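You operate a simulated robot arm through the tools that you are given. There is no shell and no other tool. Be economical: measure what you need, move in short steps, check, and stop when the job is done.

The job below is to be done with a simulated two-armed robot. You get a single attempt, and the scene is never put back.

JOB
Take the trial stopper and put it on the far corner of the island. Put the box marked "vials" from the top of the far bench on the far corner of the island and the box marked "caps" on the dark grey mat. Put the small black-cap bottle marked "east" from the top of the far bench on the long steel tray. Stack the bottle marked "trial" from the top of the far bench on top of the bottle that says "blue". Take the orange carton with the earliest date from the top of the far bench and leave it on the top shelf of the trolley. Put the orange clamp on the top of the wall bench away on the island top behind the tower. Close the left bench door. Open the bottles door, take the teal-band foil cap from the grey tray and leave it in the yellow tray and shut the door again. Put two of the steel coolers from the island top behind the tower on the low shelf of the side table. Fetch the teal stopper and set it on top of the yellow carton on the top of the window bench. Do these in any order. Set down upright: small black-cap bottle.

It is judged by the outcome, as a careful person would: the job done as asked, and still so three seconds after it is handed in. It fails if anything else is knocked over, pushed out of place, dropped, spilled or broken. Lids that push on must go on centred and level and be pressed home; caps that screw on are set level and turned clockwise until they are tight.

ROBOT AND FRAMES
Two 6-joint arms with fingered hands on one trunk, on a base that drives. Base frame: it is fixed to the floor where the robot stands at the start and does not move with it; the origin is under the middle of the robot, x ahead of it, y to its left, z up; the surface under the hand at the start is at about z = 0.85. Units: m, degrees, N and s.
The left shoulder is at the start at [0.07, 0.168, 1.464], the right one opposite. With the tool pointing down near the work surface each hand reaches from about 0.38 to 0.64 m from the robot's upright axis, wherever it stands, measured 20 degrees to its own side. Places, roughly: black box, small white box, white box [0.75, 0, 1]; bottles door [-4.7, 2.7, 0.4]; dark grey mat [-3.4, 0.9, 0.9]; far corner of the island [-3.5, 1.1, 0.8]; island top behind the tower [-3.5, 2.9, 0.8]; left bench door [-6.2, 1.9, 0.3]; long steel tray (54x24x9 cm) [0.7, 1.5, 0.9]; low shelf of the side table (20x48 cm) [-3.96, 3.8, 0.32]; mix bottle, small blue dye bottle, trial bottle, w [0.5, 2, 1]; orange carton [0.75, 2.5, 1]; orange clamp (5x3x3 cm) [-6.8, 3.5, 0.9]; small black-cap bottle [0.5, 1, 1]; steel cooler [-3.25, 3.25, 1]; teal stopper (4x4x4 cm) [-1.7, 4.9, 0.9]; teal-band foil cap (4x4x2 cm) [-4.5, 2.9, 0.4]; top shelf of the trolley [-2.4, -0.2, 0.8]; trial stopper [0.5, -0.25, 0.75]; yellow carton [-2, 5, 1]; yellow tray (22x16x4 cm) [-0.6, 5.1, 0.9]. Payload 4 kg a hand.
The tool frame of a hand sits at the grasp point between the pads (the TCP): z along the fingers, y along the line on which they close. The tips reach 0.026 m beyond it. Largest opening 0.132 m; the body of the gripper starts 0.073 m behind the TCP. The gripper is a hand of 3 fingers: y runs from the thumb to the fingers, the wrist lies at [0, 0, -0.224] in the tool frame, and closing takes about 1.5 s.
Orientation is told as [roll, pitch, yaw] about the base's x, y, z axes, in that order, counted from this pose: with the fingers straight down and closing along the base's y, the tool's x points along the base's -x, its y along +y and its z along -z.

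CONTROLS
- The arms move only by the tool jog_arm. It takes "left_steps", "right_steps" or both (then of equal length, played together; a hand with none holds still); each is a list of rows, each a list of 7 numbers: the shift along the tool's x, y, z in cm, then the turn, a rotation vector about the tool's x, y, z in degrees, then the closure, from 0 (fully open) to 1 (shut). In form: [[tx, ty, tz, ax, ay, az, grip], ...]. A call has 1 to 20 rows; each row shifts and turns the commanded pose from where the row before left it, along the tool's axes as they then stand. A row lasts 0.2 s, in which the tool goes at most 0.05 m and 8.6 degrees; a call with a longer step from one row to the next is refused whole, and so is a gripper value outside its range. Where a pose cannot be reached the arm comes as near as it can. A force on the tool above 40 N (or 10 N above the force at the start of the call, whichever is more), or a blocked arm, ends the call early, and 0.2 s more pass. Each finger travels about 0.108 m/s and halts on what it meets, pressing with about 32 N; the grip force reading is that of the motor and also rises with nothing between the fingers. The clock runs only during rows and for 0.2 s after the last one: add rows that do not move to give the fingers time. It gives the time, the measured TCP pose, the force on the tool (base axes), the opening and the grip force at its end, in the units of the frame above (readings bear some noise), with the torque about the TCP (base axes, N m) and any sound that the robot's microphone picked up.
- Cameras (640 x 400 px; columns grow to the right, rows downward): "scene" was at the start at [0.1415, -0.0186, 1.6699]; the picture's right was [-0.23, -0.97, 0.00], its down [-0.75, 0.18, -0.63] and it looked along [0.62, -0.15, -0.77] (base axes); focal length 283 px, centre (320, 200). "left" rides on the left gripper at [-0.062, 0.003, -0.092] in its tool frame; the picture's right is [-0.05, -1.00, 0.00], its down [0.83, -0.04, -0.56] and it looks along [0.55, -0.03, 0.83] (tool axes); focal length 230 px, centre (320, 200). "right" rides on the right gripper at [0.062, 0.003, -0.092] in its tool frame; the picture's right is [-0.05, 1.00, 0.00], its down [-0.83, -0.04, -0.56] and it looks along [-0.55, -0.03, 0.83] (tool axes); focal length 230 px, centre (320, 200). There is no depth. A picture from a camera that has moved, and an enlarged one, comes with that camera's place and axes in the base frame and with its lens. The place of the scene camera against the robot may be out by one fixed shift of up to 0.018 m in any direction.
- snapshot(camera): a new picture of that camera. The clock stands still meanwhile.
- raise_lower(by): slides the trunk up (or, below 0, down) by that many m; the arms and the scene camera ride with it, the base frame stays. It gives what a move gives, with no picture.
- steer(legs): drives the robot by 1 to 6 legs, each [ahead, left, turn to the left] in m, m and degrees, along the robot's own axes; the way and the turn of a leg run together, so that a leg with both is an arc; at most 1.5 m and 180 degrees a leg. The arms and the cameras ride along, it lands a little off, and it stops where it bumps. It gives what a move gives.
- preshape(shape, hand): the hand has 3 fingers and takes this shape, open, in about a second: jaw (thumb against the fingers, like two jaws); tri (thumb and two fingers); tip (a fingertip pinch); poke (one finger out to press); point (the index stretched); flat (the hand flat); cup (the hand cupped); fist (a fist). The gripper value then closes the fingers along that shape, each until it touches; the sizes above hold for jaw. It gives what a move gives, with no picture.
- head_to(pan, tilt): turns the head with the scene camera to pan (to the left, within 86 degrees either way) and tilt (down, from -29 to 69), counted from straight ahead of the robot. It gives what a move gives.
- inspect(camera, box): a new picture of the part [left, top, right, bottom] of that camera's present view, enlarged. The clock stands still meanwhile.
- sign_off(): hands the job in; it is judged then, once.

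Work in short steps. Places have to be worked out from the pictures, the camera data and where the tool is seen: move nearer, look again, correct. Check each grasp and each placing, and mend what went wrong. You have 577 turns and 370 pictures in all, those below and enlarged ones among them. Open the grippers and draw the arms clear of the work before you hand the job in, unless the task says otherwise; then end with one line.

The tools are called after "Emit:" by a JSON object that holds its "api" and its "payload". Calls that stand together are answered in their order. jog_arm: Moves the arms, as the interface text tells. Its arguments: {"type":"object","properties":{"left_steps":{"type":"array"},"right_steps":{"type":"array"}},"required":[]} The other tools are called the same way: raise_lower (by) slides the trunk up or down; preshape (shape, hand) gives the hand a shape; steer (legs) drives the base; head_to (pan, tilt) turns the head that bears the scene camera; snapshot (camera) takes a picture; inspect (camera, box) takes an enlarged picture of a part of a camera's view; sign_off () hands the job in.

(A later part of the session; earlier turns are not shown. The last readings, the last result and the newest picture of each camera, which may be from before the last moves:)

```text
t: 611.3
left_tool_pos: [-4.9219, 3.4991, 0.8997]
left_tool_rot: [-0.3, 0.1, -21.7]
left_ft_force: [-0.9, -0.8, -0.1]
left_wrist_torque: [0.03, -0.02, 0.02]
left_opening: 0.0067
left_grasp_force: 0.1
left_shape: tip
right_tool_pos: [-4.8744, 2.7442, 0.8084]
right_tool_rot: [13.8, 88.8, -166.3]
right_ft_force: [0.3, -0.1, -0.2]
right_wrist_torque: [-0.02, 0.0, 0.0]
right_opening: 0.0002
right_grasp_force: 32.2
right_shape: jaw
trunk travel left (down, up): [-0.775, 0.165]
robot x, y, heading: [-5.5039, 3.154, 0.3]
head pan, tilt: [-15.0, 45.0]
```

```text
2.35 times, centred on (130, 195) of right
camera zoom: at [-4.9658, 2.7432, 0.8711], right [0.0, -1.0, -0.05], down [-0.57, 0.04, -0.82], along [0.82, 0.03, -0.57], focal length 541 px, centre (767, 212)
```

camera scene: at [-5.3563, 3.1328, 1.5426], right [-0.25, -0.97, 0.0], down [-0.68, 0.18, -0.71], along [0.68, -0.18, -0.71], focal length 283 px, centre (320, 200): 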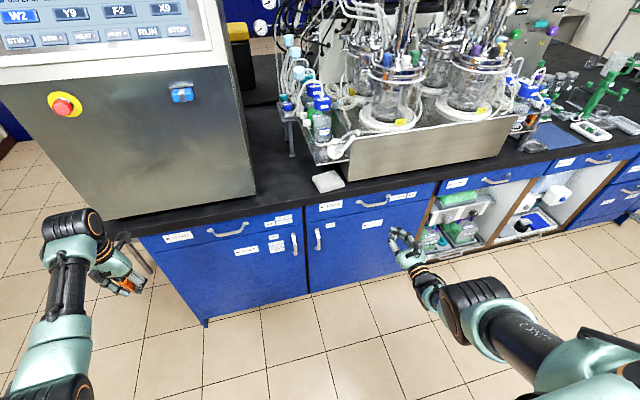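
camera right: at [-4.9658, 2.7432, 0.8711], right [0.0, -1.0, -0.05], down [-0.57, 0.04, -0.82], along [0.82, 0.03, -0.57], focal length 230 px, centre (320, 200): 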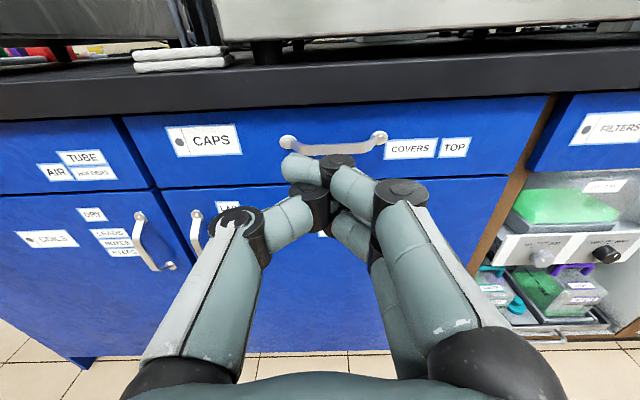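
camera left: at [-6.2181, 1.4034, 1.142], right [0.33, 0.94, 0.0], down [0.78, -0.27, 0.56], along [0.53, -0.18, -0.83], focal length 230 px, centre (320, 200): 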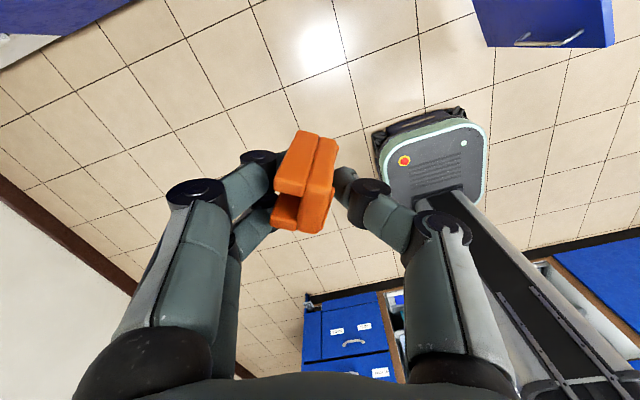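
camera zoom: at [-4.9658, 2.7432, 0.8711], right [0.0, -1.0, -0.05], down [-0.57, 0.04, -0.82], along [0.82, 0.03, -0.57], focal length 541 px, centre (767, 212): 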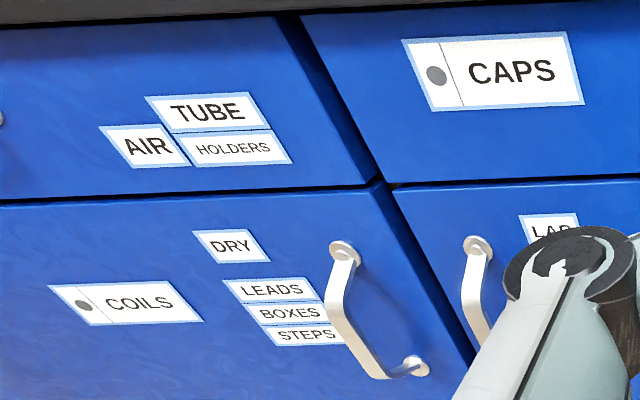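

Emit:
{"api": "inspect", "payload": {"camera": "scene", "box": [350, 215, 400, 250]}}

```text
11.43 times, centred on (375, 232) of scene
camera zoom: at [-5.3563, 3.1328, 1.5426], right [-0.25, -0.97, 0.0], down [-0.68, 0.18, -0.71], along [0.68, -0.18, -0.71], focal length 3236 px, centre (-309, -171)
```

zoom: 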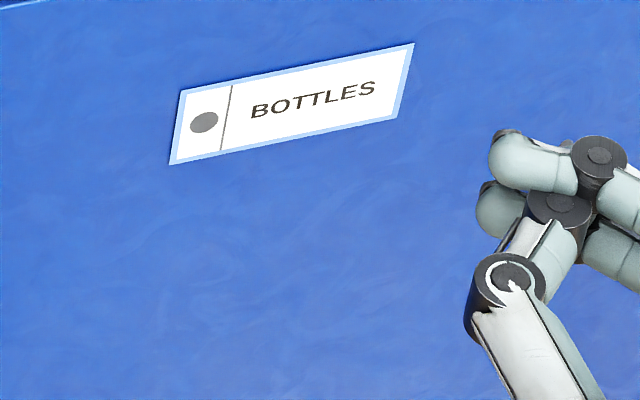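

Confirmed: BOTTLES is the right-hand door, handle at about [-4.67, 2.957, 0.60]. Bring the right hand in line with it and lower.

Emit:
{"api": "jog_arm", "payload": {"right_steps": [[0, -3, -1, 0, 0, 0, 0.6], [0, -3, -1, 0, 0, 0, 0.4], [0, -3, -1, 0, 0, 0, 0.4], [0, -3, 0, 0, 0, 0, 0.4], [0, -3, 0, 0, 0, 0, 0.4], [0, 0, 0, 0, 0, 0, 0.4]]}}

Emit:
{"api": "raise_lower", "payload": {"by": -0.2}}

Emit:
{"api": "snapshot", "payload": {"camera": "right"}}

```text
t: 612.7
left_tool_pos: [-4.922, 3.499, 0.8994]
left_tool_rot: [-0.1, 0.1, -21.7]
left_ft_force: [-0.3, 0.4, -0.3]
left_wrist_torque: [0.04, 0.0, 0.01]
left_opening: 0.007
left_grasp_force: 0.1
left_shape: tip
right_tool_pos: [-4.8848, 2.888, 0.7756]
right_tool_rot: [14.1, 88.8, -165.9]
right_ft_force: [-0.3, -0.3, -0.2]
right_wrist_torque: [0.0, -0.01, 0.0]
right_opening: 0.0788
right_grasp_force: 0.0
right_shape: jaw
right hand out of reach, approached as far as the arm can: row 1, 2, 3, 5
trunk travel left (down, up): [-0.775, 0.165]
robot x, y, heading: [-5.5033, 3.1527, 0.6]
head pan, tilt: [-15.0, 45.0]
```

```text
t: 614.8
left_tool_pos: [-4.9226, 3.501, 0.6998]
left_tool_rot: [-0.2, 0.0, -21.6]
left_ft_force: [0.0, 0.8, -0.4]
left_wrist_torque: [-0.02, -0.04, 0.0]
left_opening: 0.0069
left_grasp_force: 0.1
left_shape: tip
right_tool_pos: [-4.8853, 2.8883, 0.577]
right_tool_rot: [15.3, 88.9, -164.7]
right_ft_force: [-0.5, -1.3, 0.4]
right_wrist_torque: [-0.04, 0.0, -0.01]
right_opening: 0.0785
right_grasp_force: 0.1
right_shape: jaw
trunk travel left (down, up): [-0.575, 0.365]
robot x, y, heading: [-5.5017, 3.1542, 0.2]
head pan, tilt: [-15.0, 45.0]
```

```text
151 pictures are left
camera right: at [-4.9763, 2.887, 0.638], right [0.0, -1.0, -0.05], down [-0.57, 0.04, -0.82], along [0.82, 0.03, -0.57], focal length 230 px, centre (320, 200)
```

right: 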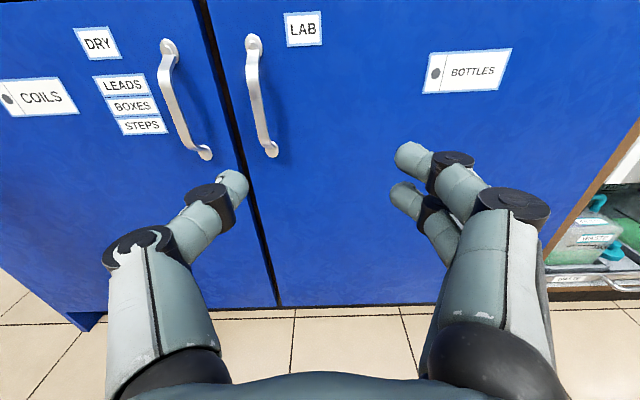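

The right elbow is straight again. Unlock it by tilting the hand down some and back.

Emit:
{"api": "jog_arm", "payload": {"right_steps": [[0, 0, 0, 0, -8, 0, 0.4], [0, 0, 0, 0, -8, 0, 0.4], [0, 0, 0, 0, -8, 0, 0.4], [0, 0, 0, 0, -8, 0, 0.4], [0, 0, 0, 0, 0, 0, 0.4]]}}

```text
t: 616.0
left_tool_pos: [-4.9222, 3.4997, 0.6993]
left_tool_rot: [-0.3, 0.2, -21.7]
left_ft_force: [0.6, -0.6, 0.1]
left_wrist_torque: [-0.01, -0.02, -0.03]
left_opening: 0.0068
left_grasp_force: 0.0
left_shape: tip
right_tool_pos: [-4.84, 2.8833, 0.5131]
right_tool_rot: [0.4, 56.9, -179.6]
right_ft_force: [0.1, -0.3, -0.5]
right_wrist_torque: [0.0, -0.03, 0.0]
right_opening: 0.0785
right_grasp_force: 0.1
right_shape: jaw
right hand out of reach, approached as far as the arm can: row 1, 2, 3, 4
trunk travel left (down, up): [-0.575, 0.365]
robot x, y, heading: [-5.5039, 3.1515, 0.3]
head pan, tilt: [-15.0, 45.0]
```

Try large sideways swings combined with slight inward motion to bend the elbow.

Emit:
{"api": "jog_arm", "payload": {"right_steps": [[0.6, 3.5, -0.6, 0, 0, 0, 0.4], [0.6, 3.5, -0.6, 0, 0, 0, 0.4], [0.6, 3.5, -0.6, 0, 0, 0, 0.4], [0.6, 3.5, -0.6, 0, 0, 0, 0.4], [0.6, -3.5, -0.6, 0, 0, 0, 0.4], [0.6, -3.5, -0.6, 0, 0, 0, 0.4], [0.6, -3.5, -0.6, 0, 0, 0, 0.4], [0.6, -3.5, -0.6, 0, 0, 0, 0.4]]}}

```text
t: 617.8
left_tool_pos: [-4.9229, 3.5011, 0.6997]
left_tool_rot: [-0.2, 0.2, -21.7]
left_ft_force: [-0.7, 0.6, -0.2]
left_wrist_torque: [-0.01, 0.0, 0.02]
left_opening: 0.0068
left_grasp_force: 0.0
left_shape: tip
right_tool_pos: [-4.8175, 2.8778, 0.5353]
right_tool_rot: [0.6, 57.0, -179.6]
right_ft_force: [0.5, -0.8, 0.0]
right_wrist_torque: [-0.01, 0.01, 0.02]
right_opening: 0.0788
right_grasp_force: 0.0
right_shape: jaw
right hand out of reach, approached as far as the arm can: row 1, 3, 5, 6, 7, 8
trunk travel left (down, up): [-0.575, 0.365]
robot x, y, heading: [-5.5028, 3.1545, 0.4]
head pan, tilt: [-15.0, 45.0]
```

Repeat the combination that worked earlier: tilt down while pulling back.

Emit:
{"api": "jog_arm", "payload": {"right_steps": [[0, 0, -2, 0, -8.4, 0, 0.4], [0, 0, -2, 0, -8.4, 0, 0.4], [0, 0, -2, 0, -8.4, 0, 0.4], [0, 0, -2, 0, -8.4, 0, 0.4], [0, 0, 0, 0, -8.4, 0, 0.4], [0, 0, 0, 0, -8.4, 0, 0.4], [0, 0, 0, 0, -6, 0, 0.4], [0, 0, 0, 0, 0, 0, 0.4]]}}

```text
t: 619.6
left_tool_pos: [-4.9221, 3.5008, 0.6995]
left_tool_rot: [-0.2, 0.1, -21.8]
left_ft_force: [-0.3, 1.0, 0.2]
left_wrist_torque: [0.0, 0.03, 0.01]
left_opening: 0.0068
left_grasp_force: 0.2
left_shape: tip
right_tool_pos: [-4.8561, 2.8547, 0.5077]
right_tool_rot: [5.7, 26.9, 178.5]
right_ft_force: [0.0, 0.3, -1.0]
right_wrist_torque: [-0.01, 0.01, 0.0]
right_opening: 0.0786
right_grasp_force: 0.2
right_shape: jaw
right hand out of reach, approached as far as the arm can: row 1, 2, 3, 4, 5, 6, 7
trunk travel left (down, up): [-0.575, 0.365]
robot x, y, heading: [-5.5, 3.1528, 0.6]
head pan, tilt: [-15.0, 45.0]
```

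Slide the arm down steeper first (as in the earlier successful unlock), then tilt.

Emit:
{"api": "jog_arm", "payload": {"right_steps": [[-1, 0, 3, 0, -8, 0, 0.4], [-1, 0, 3, 0, -8, 0, 0.4], [-1, 0, 3, 0, -8, 0, 0.4], [-2, 0, 3, 0, 0, 0, 0.4], [-2, 0, 3, 0, 0, 0, 0.4]]}}

Emit:
{"api": "jog_arm", "payload": {"right_steps": [[0, 0, 0, 0, 8.5, 0, 0.4], [0, 0, 0, 0, 8.5, 0, 0.4], [0, 0, 0, 0, 8.5, 0, 0.4], [0, 0, 0, 0, 8.5, 0, 0.4], [0, 0, 0, 0, 8.5, 0, 0.4], [0, 0, 0, 0, 8.5, 0, 0.4]]}}

```text
t: 620.8
left_tool_pos: [-4.9228, 3.4998, 0.7]
left_tool_rot: [-0.1, 0.1, -21.6]
left_ft_force: [0.1, -0.7, -0.4]
left_wrist_torque: [0.02, -0.04, 0.0]
left_opening: 0.0067
left_grasp_force: 0.1
left_shape: tip
right_tool_pos: [-4.9891, 2.8638, 0.4375]
right_tool_rot: [5.1, 3.2, 176.3]
right_ft_force: [-0.6, -0.3, 0.4]
right_wrist_torque: [0.03, 0.0, -0.05]
right_opening: 0.0791
right_grasp_force: 0.2
right_shape: jaw
right hand out of reach, approached as far as the arm can: row 1, 2, 3, 4, 5
trunk travel left (down, up): [-0.575, 0.365]
robot x, y, heading: [-5.4993, 3.1555, 0.3]
head pan, tilt: [-15.0, 45.0]
```

```text
t: 622.2
left_tool_pos: [-4.9231, 3.4992, 0.6995]
left_tool_rot: [-0.2, 0.0, -21.7]
left_ft_force: [0.1, 0.4, -0.2]
left_wrist_torque: [-0.02, -0.04, -0.02]
left_opening: 0.0069
left_grasp_force: 0.2
left_shape: tip
right_tool_pos: [-4.9952, 2.8617, 0.4649]
right_tool_rot: [7.0, 52.9, -179.0]
right_ft_force: [0.5, 0.5, 0.6]
right_wrist_torque: [-0.01, 0.07, 0.02]
right_opening: 0.0789
right_grasp_force: 0.1
right_shape: jaw
right hand out of reach, approached as far as the arm can: row 6
trunk travel left (down, up): [-0.575, 0.365]
robot x, y, heading: [-5.5, 3.1545, 0.4]
head pan, tilt: [-15.0, 45.0]
```

Unlocked. Now continue to horizontal while rising.

Emit:
{"api": "jog_arm", "payload": {"right_steps": [[2.2, 0, -1.4, 0, 6, 0, 0.4], [2.2, 0, -1, 0, 8, 0, 0.4], [2.2, 0, -0.5, 0, 8, 0, 0.4], [2.5, 0, 0, 0, 8, 0, 0.4], [2.5, 0, 0, 0, 6, 0, 0.4], [0, 0, 0, 0, 0, 0, 0.4]]}}

Emit:
{"api": "snapshot", "payload": {"camera": "right"}}

```text
t: 623.6
left_tool_pos: [-4.9225, 3.4996, 0.6992]
left_tool_rot: [-0.2, 0.2, -21.7]
left_ft_force: [-0.5, 0.6, 0.2]
left_wrist_torque: [0.04, 0.0, 0.02]
left_opening: 0.0068
left_grasp_force: 0.1
left_shape: tip
right_tool_pos: [-4.9748, 2.899, 0.5832]
right_tool_rot: [12.6, 81.1, -163.8]
right_ft_force: [-0.4, 0.1, 0.1]
right_wrist_torque: [0.04, 0.01, -0.01]
right_opening: 0.0788
right_grasp_force: 0.1
right_shape: jaw
right hand out of reach, approached as far as the arm can: row 1, 2, 3, 4
trunk travel left (down, up): [-0.575, 0.365]
robot x, y, heading: [-5.5023, 3.1549, 0.0]
head pan, tilt: [-15.0, 45.0]
```

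```text
150 pictures are left
camera right: at [-5.0569, 2.8945, 0.6566], right [0.06, -1.0, -0.02], down [-0.67, -0.02, -0.74], along [0.74, 0.05, -0.67], focal length 230 px, centre (320, 200)
```

right: 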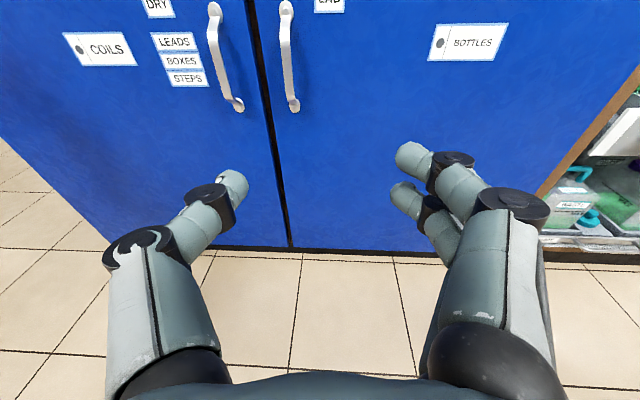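

Retract the left hand (with the clamp) so it won't touch the cabinet, and level the right hand.

Emit:
{"api": "jog_arm", "payload": {"left_steps": [[2, 0, 2.5, 0, 0, 0, 0.95], [2, 0, 2.5, 0, 0, 0, 0.95], [2, 0, 2.5, 0, 0, 0, 0.95], [2, 0, 2.5, 0, 0, 0, 0.95], [2, 0, 2, 0, 0, 0, 0.95], [2, 0, 2, 0, 0, 0, 0.95], [2, 0, 2, 0, 0, 0, 0.95]], "right_steps": [[0, 0, 0, 0, 4, 0, 0.4], [0, 0, 0, 0, 4, 0, 0.4], [0, 0, 0, 0, 0, 0, 0.4], [0, 0, 0, 0, 0, 0, 0.4], [0, 0, 0, 0, 0, 0, 0.4], [0, 0, 0, 0, 0, 0, 0.4], [0, 0, 0, 0, 0, 0, 0.4]]}}

Emit:
{"api": "steer", "payload": {"legs": [[0.1, 0.06, 0]]}}

Emit:
{"api": "snapshot", "payload": {"camera": "right"}}

```text
t: 625.2
left_tool_pos: [-5.053, 3.5517, 0.538]
left_tool_rot: [-0.2, 0.1, -21.7]
left_ft_force: [-0.1, 0.7, -0.1]
left_wrist_torque: [0.04, 0.03, 0.0]
left_opening: 0.0071
left_grasp_force: 0.0
left_shape: tip
right_tool_pos: [-4.9753, 2.8992, 0.5843]
right_tool_rot: [69.5, 87.9, -106.9]
right_ft_force: [0.6, -0.2, -0.2]
right_wrist_torque: [0.0, 0.01, 0.02]
right_opening: 0.0789
right_grasp_force: 0.1
right_shape: jaw
trunk travel left (down, up): [-0.575, 0.365]
robot x, y, heading: [-5.5029, 3.1553, 0.3]
head pan, tilt: [-15.0, 45.0]
```

```text
t: 626.5
left_tool_pos: [-4.9525, 3.6127, 0.539]
left_tool_rot: [-0.2, 0.1, -21.7]
left_ft_force: [0.9, -0.4, -0.1]
left_wrist_torque: [0.02, 0.03, 0.01]
left_opening: 0.007
left_grasp_force: 0.1
left_shape: tip
right_tool_pos: [-4.8765, 2.9596, 0.5841]
right_tool_rot: [67.5, 87.9, -108.8]
right_ft_force: [0.3, -1.1, 0.2]
right_wrist_torque: [0.0, 0.02, 0.01]
right_opening: 0.0788
right_grasp_force: 0.0
right_shape: jaw
trunk travel left (down, up): [-0.575, 0.365]
robot x, y, heading: [-5.4025, 3.2095, 0.3]
head pan, tilt: [-15.0, 45.0]
```

```text
149 pictures are left
camera right: at [-4.9676, 2.9543, 0.6443], right [0.06, -1.0, -0.02], down [-0.57, -0.02, -0.82], along [0.82, 0.06, -0.57], focal length 230 px, centre (320, 200)
```

right: 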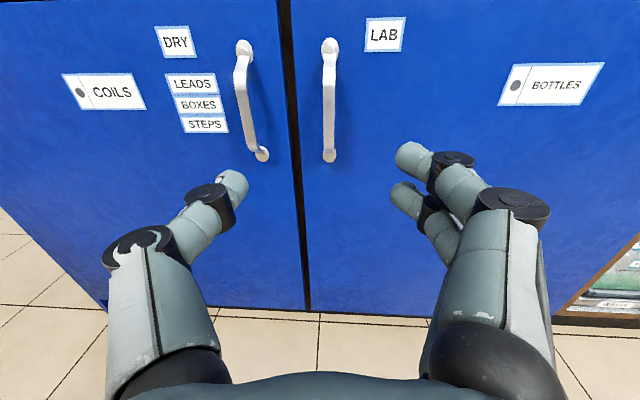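

Well aligned with the bar (z 0.51–0.64). Drive forward 0.18 m.

Emit:
{"api": "steer", "payload": {"legs": [[0.175, 0, 0]]}}

Emit:
{"api": "snapshot", "payload": {"camera": "right"}}

```text
t: 627.9
left_tool_pos: [-4.7804, 3.6129, 0.5391]
left_tool_rot: [-0.2, 0.2, -21.8]
left_ft_force: [-0.3, -0.2, -0.3]
left_wrist_torque: [0.02, 0.02, 0.0]
left_opening: 0.0068
left_grasp_force: 0.0
left_shape: tip
right_tool_pos: [-4.7023, 2.9614, 0.5824]
right_tool_rot: [66.5, 87.9, -109.9]
right_ft_force: [0.0, -0.4, 0.5]
right_wrist_torque: [0.0, 0.01, 0.01]
right_opening: 0.0788
right_grasp_force: 0.1
right_shape: jaw
trunk travel left (down, up): [-0.575, 0.365]
robot x, y, heading: [-5.2287, 3.2182, 0.3]
head pan, tilt: [-15.0, 45.0]
```

```text
148 pictures are left
camera right: at [-4.7941, 2.9549, 0.644], right [0.06, -1.0, -0.02], down [-0.57, -0.02, -0.82], along [0.82, 0.06, -0.57], focal length 230 px, centre (320, 200)
```

right: 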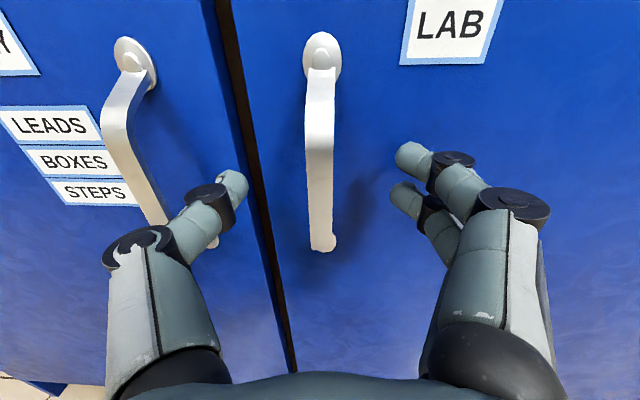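

The bar should now be at the fingertips. Close on it.

Emit:
{"api": "jog_arm", "payload": {"right_steps": [[0, 0, 0, 0, 0, 0, 0.6], [0, 0, 0, 0, 0, 0, 0.75], [0, 0, 0, 0, 0, 0, 0.9], [0, 0, 0, 0, 0, 0, 1], [0, 0, 0, 0, 0, 0, 1]]}}

Emit:
{"api": "snapshot", "payload": {"camera": "right"}}

```text
t: 629.1
left_tool_pos: [-4.7803, 3.6128, 0.5377]
left_tool_rot: [-0.3, 0.1, -21.6]
left_ft_force: [0.1, -0.8, -0.5]
left_wrist_torque: [0.02, -0.01, -0.01]
left_opening: 0.0068
left_grasp_force: 0.1
left_shape: tip
right_tool_pos: [-4.703, 2.9608, 0.5825]
right_tool_rot: [68.3, 87.9, -108.0]
right_ft_force: [2.4, 5.8, -0.9]
right_wrist_torque: [-0.02, 0.01, -0.01]
right_opening: 0.0
right_grasp_force: 32.3
right_shape: jaw
trunk travel left (down, up): [-0.575, 0.365]
robot x, y, heading: [-5.2268, 3.2161, 0.5]
head pan, tilt: [-15.0, 45.0]
```

```text
147 pictures are left
camera right: at [-4.7942, 2.9559, 0.6445], right [0.06, -1.0, -0.02], down [-0.57, -0.02, -0.82], along [0.82, 0.06, -0.57], focal length 230 px, centre (320, 200)
```

right: 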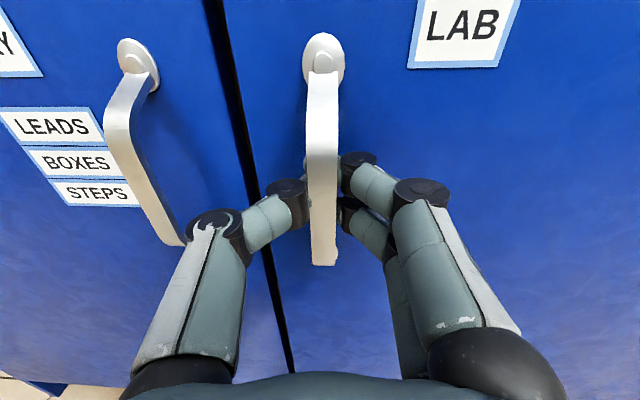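

The fingers have hooked behind the bar — ideal for pulling. Pull along the door's arc by driving back and right.

Emit:
{"api": "steer", "payload": {"legs": [[-0.12, -0.015, 0], [-0.125, -0.05, 0]]}}

Emit:
{"api": "snapshot", "payload": {"camera": "right"}}

Emit:
{"api": "snapshot", "payload": {"camera": "scene"}}

```text
t: 631.4
left_tool_pos: [-5.0195, 3.5444, 0.5399]
left_tool_rot: [-0.2, 0.2, -21.9]
left_ft_force: [-0.4, 0.1, 0.1]
left_wrist_torque: [0.0, 0.0, -0.01]
left_opening: 0.0067
left_grasp_force: 0.0
left_shape: tip
right_tool_pos: [-4.9417, 2.8846, 0.5839]
right_tool_rot: [68.0, 88.0, -109.0]
right_ft_force: [7.4, -12.8, -7.2]
right_wrist_torque: [0.14, 0.0, 0.13]
right_opening: 0.0001
right_grasp_force: 31.4
right_shape: jaw
trunk travel left (down, up): [-0.575, 0.365]
robot x, y, heading: [-5.4686, 3.1552, 0.1]
head pan, tilt: [-15.0, 45.0]
stopped in leg 2: the force on the tool passed its limit at 43 N (the readings are from after the stop); the commanded pose is now the measured one
```

```text
146 pictures are left
camera right: at [-5.0331, 2.8806, 0.6453], right [0.05, -1.0, -0.02], down [-0.57, -0.01, -0.82], along [0.82, 0.05, -0.57], focal length 230 px, centre (320, 200)
```

right: 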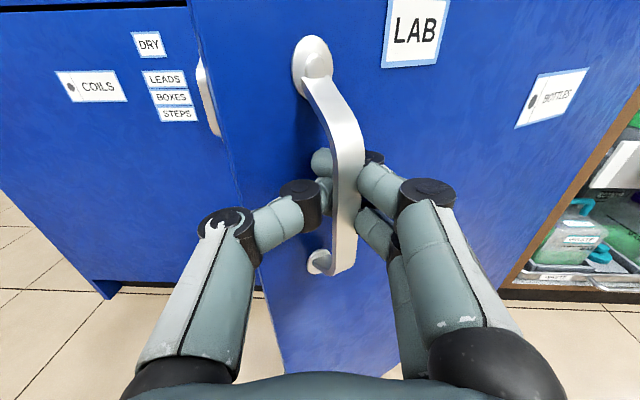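

```text
145 pictures are left
camera scene: at [-5.3247, 3.1246, 1.3424], right [-0.26, -0.97, 0.0], down [-0.68, 0.18, -0.71], along [0.68, -0.18, -0.71], focal length 283 px, centre (320, 200)
```

scene: 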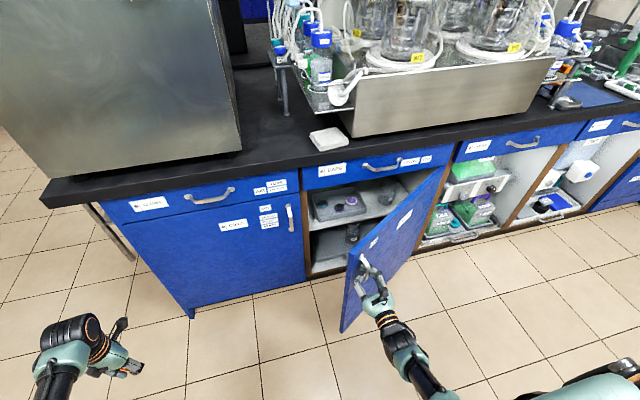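

Door is about 35° open. Release the handle, step round its edge and push it further open from the inside.

Emit:
{"api": "jog_arm", "payload": {"right_steps": [[0, 0, 0, 0, 0, 0, 0.6], [0, 0, 0, 0, 0, 0, 0.3], [0, 0, 0, 0, 0, 0, 0.2], [0, 0, 0, 0, 0, 0, 0.2], [0, 0, 0, 0, 0, 0, 0.2]]}}

Emit:
{"api": "steer", "payload": {"legs": [[-0.12, 0, 0], [0, 0.22, 0]]}}

Emit:
{"api": "jog_arm", "payload": {"right_steps": [[0, 0, 0, 0, 0, 0, 0.7], [0, 0, 0, 0, 0, 0, 1], [0, 0, 0, 0, 0, 0, 1], [0, 0, 0, 0, 0, 0, 1]]}}

Emit:
{"api": "snapshot", "payload": {"camera": "right"}}

```text
t: 632.5
left_tool_pos: [-5.0202, 3.5462, 0.5389]
left_tool_rot: [-0.2, 0.0, -21.8]
left_ft_force: [-0.7, 0.1, -0.6]
left_wrist_torque: [-0.01, 0.0, 0.0]
left_opening: 0.0069
left_grasp_force: 0.0
left_shape: tip
right_tool_pos: [-4.9405, 2.8885, 0.5864]
right_tool_rot: [74.4, 87.9, -102.4]
right_ft_force: [0.1, -0.1, 0.4]
right_wrist_torque: [0.0, 0.02, 0.03]
right_opening: 0.1051
right_grasp_force: 0.0
right_shape: jaw
trunk travel left (down, up): [-0.575, 0.365]
robot x, y, heading: [-5.4749, 3.1529, 0.1]
head pan, tilt: [-15.0, 45.0]
```

```text
t: 635.1
left_tool_pos: [-5.1402, 3.7665, 0.5383]
left_tool_rot: [-0.2, 0.1, -21.8]
left_ft_force: [0.8, -1.3, -0.6]
left_wrist_torque: [0.01, 0.0, 0.01]
left_opening: 0.0067
left_grasp_force: 0.1
left_shape: tip
right_tool_pos: [-5.0608, 3.1094, 0.5868]
right_tool_rot: [74.6, 87.9, -102.0]
right_ft_force: [0.2, -0.4, 0.1]
right_wrist_torque: [0.01, -0.02, 0.03]
right_opening: 0.1054
right_grasp_force: 0.1
right_shape: jaw
trunk travel left (down, up): [-0.575, 0.365]
robot x, y, heading: [-5.5906, 3.3697, 0.1]
head pan, tilt: [-15.0, 45.0]
```

```text
t: 636.1
left_tool_pos: [-5.1407, 3.7666, 0.5386]
left_tool_rot: [-0.1, 0.1, -21.8]
left_ft_force: [0.5, -0.2, 0.1]
left_wrist_torque: [-0.03, 0.03, 0.0]
left_opening: 0.0069
left_grasp_force: 0.0
left_shape: tip
right_tool_pos: [-5.0603, 3.1095, 0.5854]
right_tool_rot: [74.5, 87.9, -102.3]
right_ft_force: [0.7, -0.3, 0.2]
right_wrist_torque: [-0.03, -0.01, 0.01]
right_opening: 0.0
right_grasp_force: 32.0
right_shape: jaw
trunk travel left (down, up): [-0.575, 0.365]
robot x, y, heading: [-5.594, 3.3666, 0.3]
head pan, tilt: [-15.0, 45.0]
```

```text
144 pictures are left
camera right: at [-5.1527, 3.1041, 0.6467], right [0.06, -1.0, -0.02], down [-0.56, -0.02, -0.83], along [0.82, 0.06, -0.56], focal length 230 px, centre (320, 200)
```

right: 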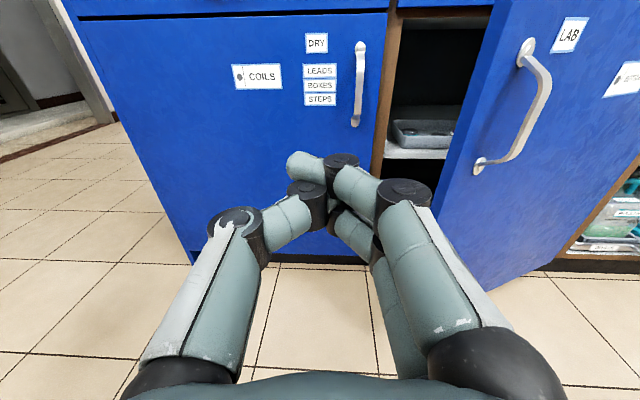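

Drive forward 0.2 m past the door edge and sweep right.

Emit:
{"api": "steer", "payload": {"legs": [[0.2, 0, 0], [0, -0.3, 0]]}}

Emit:
{"api": "snapshot", "payload": {"camera": "scene"}}

Emit:
{"api": "snapshot", "payload": {"camera": "right"}}

```text
t: 638.6
left_tool_pos: [-4.9407, 3.6402, 0.5409]
left_tool_rot: [-0.1, 0.0, -21.6]
left_ft_force: [-0.2, 0.9, -0.8]
left_wrist_torque: [0.04, -0.02, 0.0]
left_opening: 0.0068
left_grasp_force: 0.0
left_shape: tip
right_tool_pos: [-4.8609, 2.9914, 0.5873]
right_tool_rot: [85.0, 88.0, -90.9]
right_ft_force: [-4.8, 10.4, 0.7]
right_wrist_torque: [0.02, 0.02, -0.37]
right_opening: 0.0
right_grasp_force: 31.6
right_shape: jaw
trunk travel left (down, up): [-0.575, 0.365]
robot x, y, heading: [-5.3861, 3.2446, 0.6]
head pan, tilt: [-15.0, 45.0]
stopped in leg 2: the force on the tool passed its limit at 67 N (the readings are from after the stop); the commanded pose is now the measured one
```

```text
143 pictures are left
camera scene: at [-5.2453, 3.2195, 1.3428], right [-0.25, -0.97, 0.0], down [-0.68, 0.18, -0.71], along [0.69, -0.18, -0.71], focal length 283 px, centre (320, 200)
```

scene: 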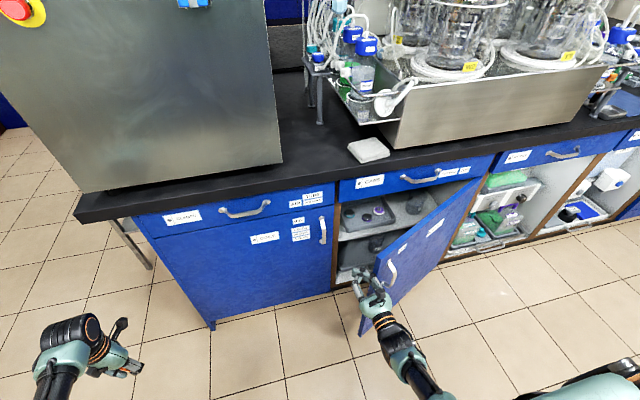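

```text
142 pictures are left
camera right: at [-4.9525, 2.9851, 0.6471], right [0.07, -1.0, -0.02], down [-0.56, -0.02, -0.83], along [0.83, 0.07, -0.56], focal length 230 px, centre (320, 200)
```

right: 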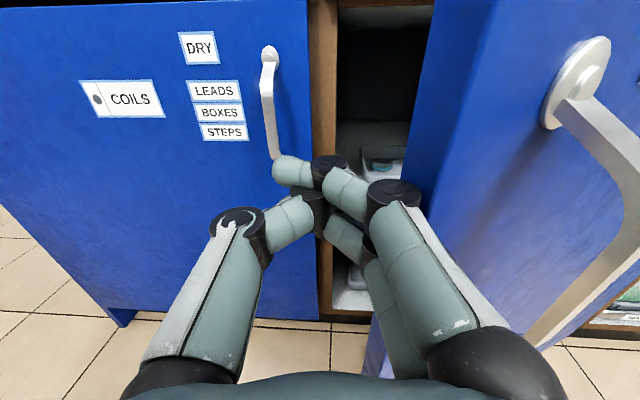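

The knuckle pressed on the door's end face. Move left slightly, go 10 cm deeper so the hand's flat side catches the inner corner, and sweep again.

Emit:
{"api": "steer", "payload": {"legs": [[0, 0.05, 0], [0.1, 0, 0], [0, -0.2, 0]]}}

Emit:
{"api": "snapshot", "payload": {"camera": "scene"}}

```text
t: 640.9
left_tool_pos: [-4.8406, 3.6329, 0.5409]
left_tool_rot: [-0.2, 0.0, -21.5]
left_ft_force: [0.1, -0.5, 0.6]
left_wrist_torque: [0.0, -0.01, 0.02]
left_opening: 0.0072
left_grasp_force: 0.1
left_shape: tip
right_tool_pos: [-4.7617, 2.9886, 0.5875]
right_tool_rot: [91.8, 88.2, -83.9]
right_ft_force: [-1.1, -0.5, -1.1]
right_wrist_torque: [-0.01, -0.04, -0.07]
right_opening: 0.0001
right_grasp_force: 32.1
right_shape: jaw
trunk travel left (down, up): [-0.575, 0.365]
robot x, y, heading: [-5.2898, 3.2341, 0.5]
head pan, tilt: [-15.0, 45.0]
stopped in leg 3: the force on the tool passed its limit at 262 N (the readings are from after the stop); the commanded pose is now the measured one
```

```text
141 pictures are left
camera scene: at [-5.1453, 3.2119, 1.3426], right [-0.25, -0.97, 0.0], down [-0.68, 0.18, -0.71], along [0.69, -0.18, -0.71], focal length 283 px, centre (320, 200)
```

scene: 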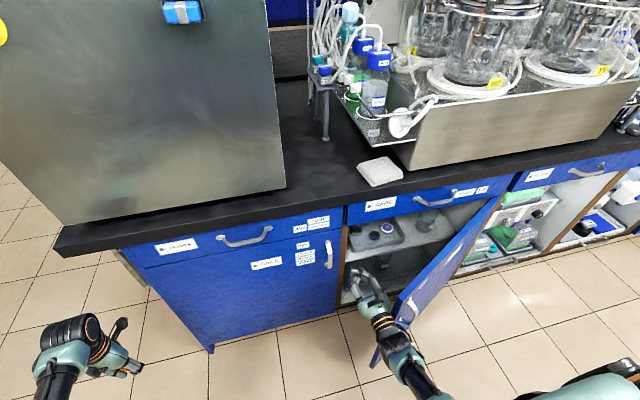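

Too forceful; ease off to the left and look with the hand camera.

Emit:
{"api": "steer", "payload": {"legs": [[0, 0.03, 0]]}}

Emit:
{"api": "snapshot", "payload": {"camera": "right"}}

Emit:
{"api": "inspect", "payload": {"camera": "scene", "box": [320, 180, 520, 360]}}

```text
t: 641.8
left_tool_pos: [-4.8397, 3.6627, 0.5387]
left_tool_rot: [-0.2, 0.1, -21.5]
left_ft_force: [0.2, 0.0, -0.1]
left_wrist_torque: [0.0, 0.03, 0.0]
left_opening: 0.0069
left_grasp_force: 0.0
left_shape: tip
right_tool_pos: [-4.7601, 3.019, 0.5882]
right_tool_rot: [93.2, 88.0, -82.6]
right_ft_force: [0.0, 0.0, -0.8]
right_wrist_torque: [0.01, 0.0, 0.0]
right_opening: 0.0
right_grasp_force: 32.1
right_shape: jaw
trunk travel left (down, up): [-0.575, 0.365]
robot x, y, heading: [-5.29, 3.2662, 0.2]
head pan, tilt: [-15.0, 45.0]
```

```text
140 pictures are left
camera right: at [-4.8524, 3.0124, 0.6476], right [0.07, -1.0, -0.02], down [-0.55, -0.03, -0.83], along [0.83, 0.07, -0.55], focal length 230 px, centre (320, 200)
```

right: 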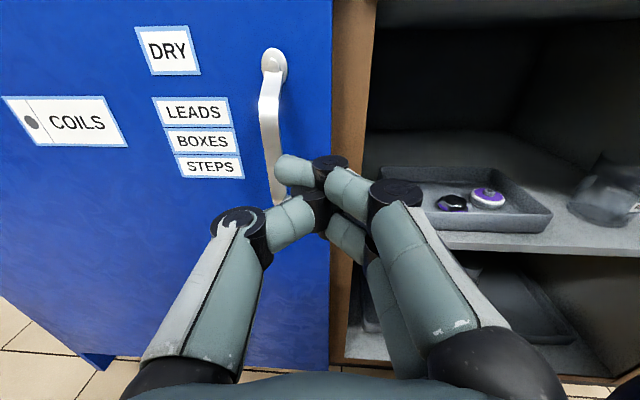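

```text
2.22 times, centred on (420, 270) of scene
camera zoom: at [-5.1435, 3.2431, 1.3426], right [-0.25, -0.97, 0.0], down [-0.68, 0.18, -0.71], along [0.68, -0.18, -0.71], focal length 629 px, centre (98, 44)
```

zoom: 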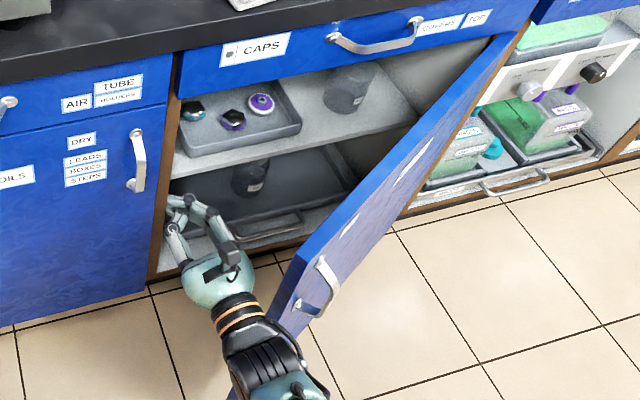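

The grey tray on the upper shelf holds three caps; zoom to pick out the teal-band one.

Emit:
{"api": "inspect", "payload": {"camera": "scene", "box": [340, 195, 460, 260]}}

```text
5.33 times, centred on (400, 228) of scene
camera zoom: at [-5.1435, 3.2431, 1.3426], right [-0.25, -0.97, 0.0], down [-0.68, 0.18, -0.71], along [0.68, -0.18, -0.71], focal length 1510 px, centre (-107, 53)
```

zoom: 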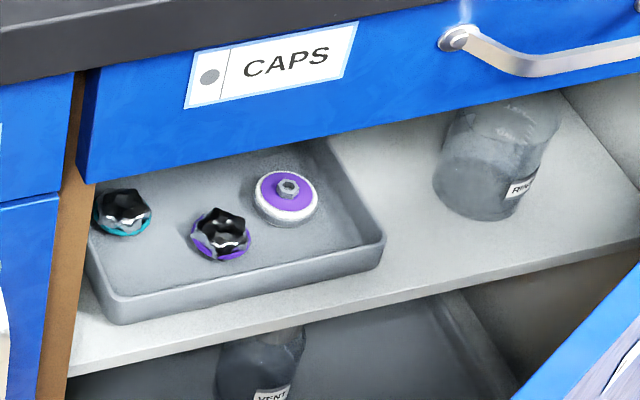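

The teal-band foil cap is the leftmost, around [-4.475, 2.88, 0.42]. Back off a bit, lower the trunk for reach, and tilt the hand ~40° downward.

Emit:
{"api": "steer", "payload": {"legs": [[-0.12, 0, 0]]}}

Emit:
{"api": "raise_lower", "payload": {"by": -0.28}}

Emit:
{"api": "jog_arm", "payload": {"right_steps": [[3, 0, 0, 0, -8, 0, 0.4], [3, 0, -0.5, 0, -8, 0, 0.4], [3, 0, -1, 0, -8, 0, 0.4], [3, 0, -1.5, 0, -8, 0, 0.4], [2.5, 0, -2, 0, -8, 0, 0.4], [2.5, 0, -2, 0, 0, 0, 0.4], [2.5, 0, -2, 0, 0, 0, 0.4], [0, 0, 0, 0, 0, 0, 0.4]]}}

Emit:
{"api": "snapshot", "payload": {"camera": "right"}}

```text
t: 643.0
left_tool_pos: [-4.9598, 3.6621, 0.54]
left_tool_rot: [-0.3, 0.1, -21.4]
left_ft_force: [-0.4, 1.0, -0.3]
left_wrist_torque: [-0.02, -0.02, -0.03]
left_opening: 0.0066
left_grasp_force: 0.1
left_shape: tip
right_tool_pos: [-4.8793, 3.0176, 0.5883]
right_tool_rot: [94.9, 88.0, -80.9]
right_ft_force: [0.5, 0.6, 0.1]
right_wrist_torque: [0.0, 0.02, 0.0]
right_opening: 0.0
right_grasp_force: 32.2
right_shape: jaw
trunk travel left (down, up): [-0.575, 0.365]
robot x, y, heading: [-5.4093, 3.2611, 0.4]
head pan, tilt: [-15.0, 45.0]
```

```text
t: 645.8
left_tool_pos: [-4.9576, 3.6617, 0.2595]
left_tool_rot: [-0.3, 0.1, -21.4]
left_ft_force: [0.2, -0.3, 0.4]
left_wrist_torque: [0.05, -0.02, -0.01]
left_opening: 0.007
left_grasp_force: 0.0
left_shape: tip
right_tool_pos: [-4.8779, 3.0173, 0.3076]
right_tool_rot: [93.8, 88.0, -81.9]
right_ft_force: [-0.2, 0.2, -0.7]
right_wrist_torque: [0.01, -0.01, 0.03]
right_opening: 0.0002
right_grasp_force: 31.8
right_shape: jaw
trunk travel left (down, up): [-0.295, 0.645]
robot x, y, heading: [-5.4052, 3.262, 0.6]
head pan, tilt: [-15.0, 45.0]
```

```text
t: 646.6
left_tool_pos: [-4.9607, 3.6646, 0.2597]
left_tool_rot: [-0.1, 0.2, -21.3]
left_ft_force: [0.3, 0.0, -0.2]
left_wrist_torque: [0.0, -0.03, -0.03]
left_opening: 0.0069
left_grasp_force: 0.1
left_shape: tip
right_tool_pos: [-4.8818, 3.0037, 0.3689]
right_tool_rot: [9.3, 73.1, -172.6]
right_ft_force: [-0.2, -0.5, 0.4]
right_wrist_torque: [0.01, 0.01, 0.02]
right_opening: 0.0789
right_grasp_force: 0.1
right_shape: jaw
right hand out of reach, approached as far as the arm can: row 2, 3
trunk travel left (down, up): [-0.295, 0.645]
robot x, y, heading: [-5.4103, 3.2648, 0.6]
head pan, tilt: [-15.0, 45.0]
stopped in row 4 (right hand): the force on the tool passed its limit at 64 N (the readings are from after the stop); the commanded pose is now the measured one
```

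```text
137 pictures are left
camera right: at [-4.9522, 3.0069, 0.4522], right [-0.04, -1.0, 0.0], down [-0.77, 0.03, -0.64], along [0.64, -0.02, -0.77], focal length 230 px, centre (320, 200)
```

right: 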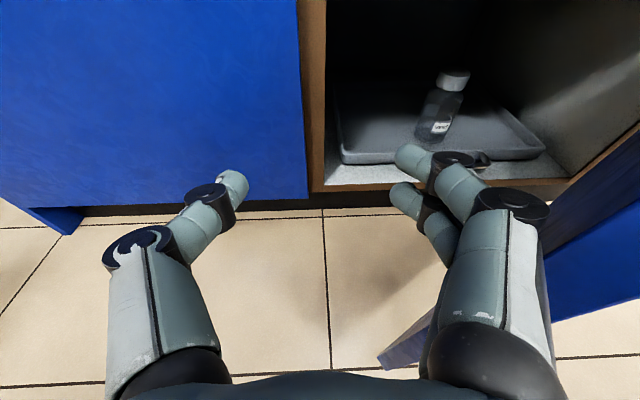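

The door is actually only ~30° open. Push it gently with the arm (force-limited) toward the right.

Emit:
{"api": "jog_arm", "payload": {"right_steps": [[0, 0.5, 1, 0, 0, 0, 0.7], [0, 0.5, 1, 0, 0, 0, 0.9], [0, 0.5, 1, 0, 0, 0, 1], [0, 0.7, 0, 0, 0, 0, 1], [0, 0.7, 0, 0, 0, 0, 1], [0, 0.7, 0, 0, 0, 0, 1], [0, 0.7, 0, 0, 0, 0, 1], [0, 0.7, 0, 0, 0, 0, 1], [0, 0.7, 0, 0, 0, 0, 1]]}}

Emit:
{"api": "snapshot", "payload": {"camera": "right"}}

```text
t: 648.4
left_tool_pos: [-4.9617, 3.665, 0.2586]
left_tool_rot: [-0.2, 0.1, -21.2]
left_ft_force: [-0.1, 0.4, -1.3]
left_wrist_torque: [-0.02, 0.01, 0.01]
left_opening: 0.0066
left_grasp_force: 0.0
left_shape: tip
right_tool_pos: [-4.8561, 2.9623, 0.3604]
right_tool_rot: [7.8, 73.3, -173.8]
right_ft_force: [-8.3, 11.9, 5.9]
right_wrist_torque: [-0.54, 0.17, -1.29]
right_opening: 0.0
right_grasp_force: 32.4
right_shape: jaw
trunk travel left (down, up): [-0.295, 0.645]
robot x, y, heading: [-5.4077, 3.2662, 0.6]
head pan, tilt: [-15.0, 45.0]
stopped in row 8 (right hand): the force on the tool passed its limit at 46 N (the readings are from after the stop); the commanded pose is now the measured one
```

```text
136 pictures are left
camera right: at [-4.9269, 2.9655, 0.4448], right [-0.04, -1.0, -0.01], down [-0.77, 0.04, -0.64], along [0.64, -0.02, -0.77], focal length 230 px, centre (320, 200)
```

right: 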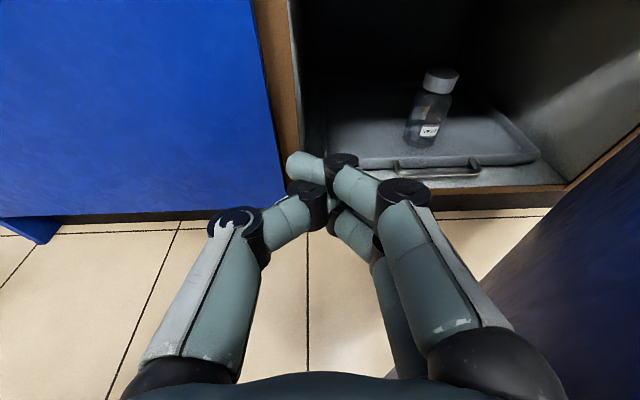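

Stiff hinge. Turn the hand ~45° to the right so the fingers hook behind the door's inner edge, then pull back.

Emit:
{"api": "jog_arm", "payload": {"right_steps": [[0, -1, 0.5, 0, 0, 0, 1], [0, -0.5, 0.5, -8, 0, 0, 1], [0, 0, 0.5, -8, 0, 0, 1], [0, 0, 0.5, -8, 0, 0, 1], [0, 0, 0.5, -8, 0, 0, 1], [0, 0, 0.5, -8, 0, 0, 1], [0, 0, 0, 0, 0, 0, 1]]}}

Emit:
{"api": "snapshot", "payload": {"camera": "right"}}

Emit:
{"api": "snapshot", "payload": {"camera": "scene"}}

```text
t: 650.0
left_tool_pos: [-4.9615, 3.6653, 0.2593]
left_tool_rot: [-0.2, 0.1, -21.2]
left_ft_force: [0.4, -0.6, 0.2]
left_wrist_torque: [-0.02, -0.01, 0.04]
left_opening: 0.007
left_grasp_force: 0.2
left_shape: tip
right_tool_pos: [-4.833, 2.9621, 0.3835]
right_tool_rot: [44.0, 71.7, -174.7]
right_ft_force: [-0.8, -0.2, 0.3]
right_wrist_torque: [0.0, 0.01, -0.01]
right_opening: 0.0
right_grasp_force: 31.6
right_shape: jaw
right hand out of reach, approached as far as the arm can: row 2, 4, 5, 6
trunk travel left (down, up): [-0.295, 0.645]
robot x, y, heading: [-5.4122, 3.2626, 0.7]
head pan, tilt: [-15.0, 45.0]
```

```text
135 pictures are left
camera right: at [-4.8849, 3.0211, 0.4616], right [-0.6, -0.78, 0.17], down [-0.65, 0.36, -0.67], along [0.46, -0.52, -0.72], focal length 230 px, centre (320, 200)
```

right: 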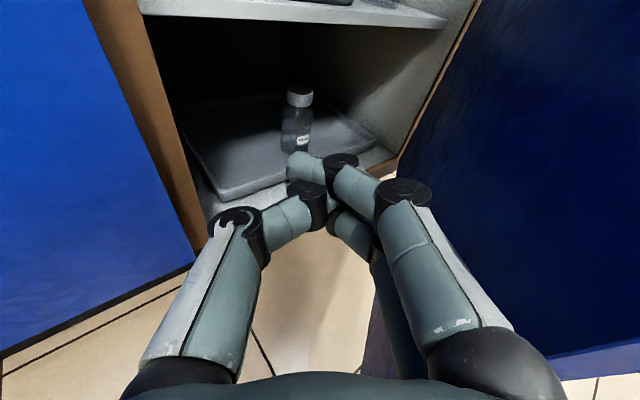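

```text
134 pictures are left
camera scene: at [-5.2622, 3.2436, 1.0626], right [-0.25, -0.97, 0.0], down [-0.69, 0.17, -0.71], along [0.69, -0.17, -0.71], focal length 283 px, centre (320, 200)
```

scene: 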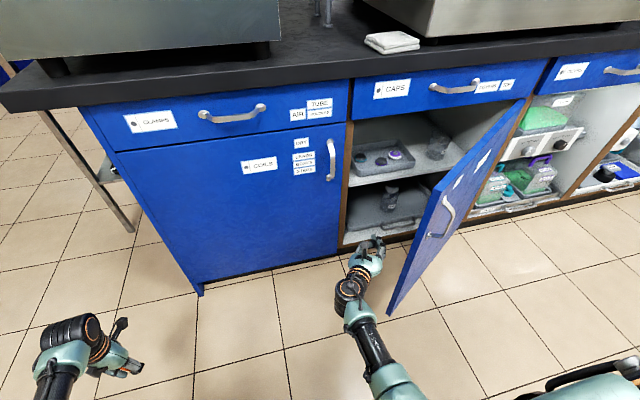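

Hooked behind the door. Pull back in short legs.

Emit:
{"api": "steer", "payload": {"legs": [[-0.04, 0, 0], [-0.04, 0, 0], [-0.04, 0, 0], [-0.04, 0, 0]]}}

Emit:
{"api": "snapshot", "payload": {"camera": "scene"}}

```text
t: 652.3
left_tool_pos: [-5.1195, 3.6634, 0.2596]
left_tool_rot: [-0.2, 0.0, -21.4]
left_ft_force: [-0.9, 0.1, -0.2]
left_wrist_torque: [-0.01, -0.03, -0.01]
left_opening: 0.0069
left_grasp_force: 0.1
left_shape: tip
right_tool_pos: [-4.9918, 2.96, 0.3839]
right_tool_rot: [43.9, 71.9, -174.5]
right_ft_force: [0.1, -0.1, 1.1]
right_wrist_torque: [-0.01, 0.03, 0.02]
right_opening: 0.0
right_grasp_force: 31.7
right_shape: jaw
trunk travel left (down, up): [-0.295, 0.645]
robot x, y, heading: [-5.569, 3.2622, 0.4]
head pan, tilt: [-15.0, 45.0]
```

```text
133 pictures are left
camera scene: at [-5.4219, 3.2417, 1.0627], right [-0.25, -0.97, 0.0], down [-0.68, 0.17, -0.71], along [0.69, -0.17, -0.71], focal length 283 px, centre (320, 200)
```

scene: 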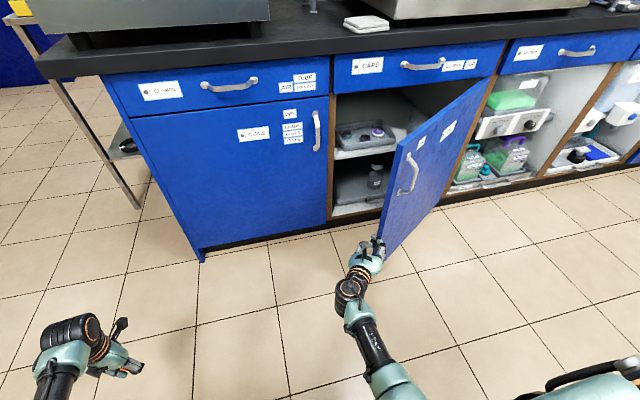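

It slid out. Re-enter with the hand yawed and push right in short legs instead.

Emit:
{"api": "steer", "payload": {"legs": [[0, 0.04, 0], [0.17, 0, 0], [0, -0.04, 0], [0, -0.04, 0], [0, -0.04, 0], [0, -0.04, 0]]}}

Emit:
{"api": "snapshot", "payload": {"camera": "scene"}}

```text
t: 656.1
left_tool_pos: [-4.9486, 3.5444, 0.2595]
left_tool_rot: [-0.2, 0.2, -21.3]
left_ft_force: [0.6, 0.7, 0.0]
left_wrist_torque: [-0.01, -0.02, -0.03]
left_opening: 0.0067
left_grasp_force: 0.1
left_shape: tip
right_tool_pos: [-4.822, 2.8419, 0.3828]
right_tool_rot: [43.7, 71.8, -174.7]
right_ft_force: [-0.7, 0.0, -0.8]
right_wrist_torque: [0.05, -0.01, 0.03]
right_opening: 0.0
right_grasp_force: 31.7
right_shape: jaw
trunk travel left (down, up): [-0.295, 0.645]
robot x, y, heading: [-5.4006, 3.142, 0.5]
head pan, tilt: [-15.0, 45.0]
```

```text
132 pictures are left
camera scene: at [-5.2509, 3.1223, 1.0626], right [-0.25, -0.97, 0.0], down [-0.69, 0.17, -0.71], along [0.69, -0.17, -0.71], focal length 283 px, centre (320, 200)
```

scene: 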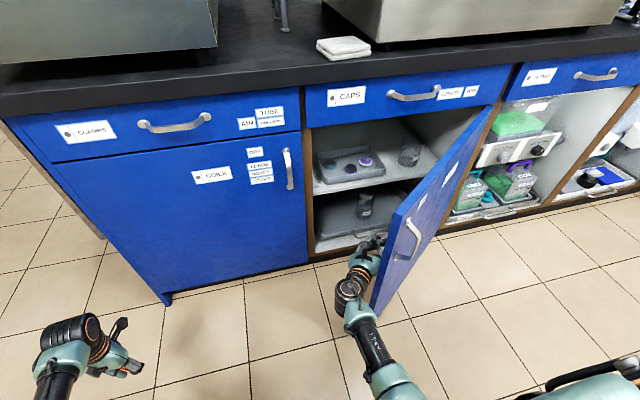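

No resistance yet; continue right.

Emit:
{"api": "steer", "payload": {"legs": [[0, -0.04, 0], [0, -0.04, 0], [0, -0.04, 0], [0, -0.04, 0], [0, -0.04, 0], [0, -0.04, 0]]}}

Emit:
{"api": "snapshot", "payload": {"camera": "scene"}}

```text
t: 659.4
left_tool_pos: [-4.947, 3.303, 0.2595]
left_tool_rot: [0.0, 0.1, -21.3]
left_ft_force: [-0.4, 0.2, -0.5]
left_wrist_torque: [-0.03, 0.02, 0.02]
left_opening: 0.0071
left_grasp_force: 0.0
left_shape: tip
right_tool_pos: [-4.8182, 2.6019, 0.383]
right_tool_rot: [43.7, 71.9, -174.7]
right_ft_force: [0.9, 1.0, 0.0]
right_wrist_torque: [0.02, 0.0, -0.03]
right_opening: 0.0
right_grasp_force: 31.8
right_shape: jaw
trunk travel left (down, up): [-0.295, 0.645]
robot x, y, heading: [-5.3922, 2.9034, 0.5]
head pan, tilt: [-15.0, 45.0]
```

```text
131 pictures are left
camera scene: at [-5.2479, 2.8823, 1.0626], right [-0.25, -0.97, 0.0], down [-0.69, 0.18, -0.71], along [0.69, -0.17, -0.71], focal length 283 px, centre (320, 200)
```

scene: 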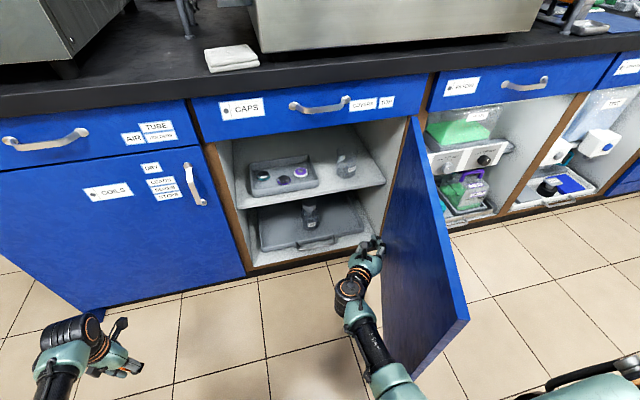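

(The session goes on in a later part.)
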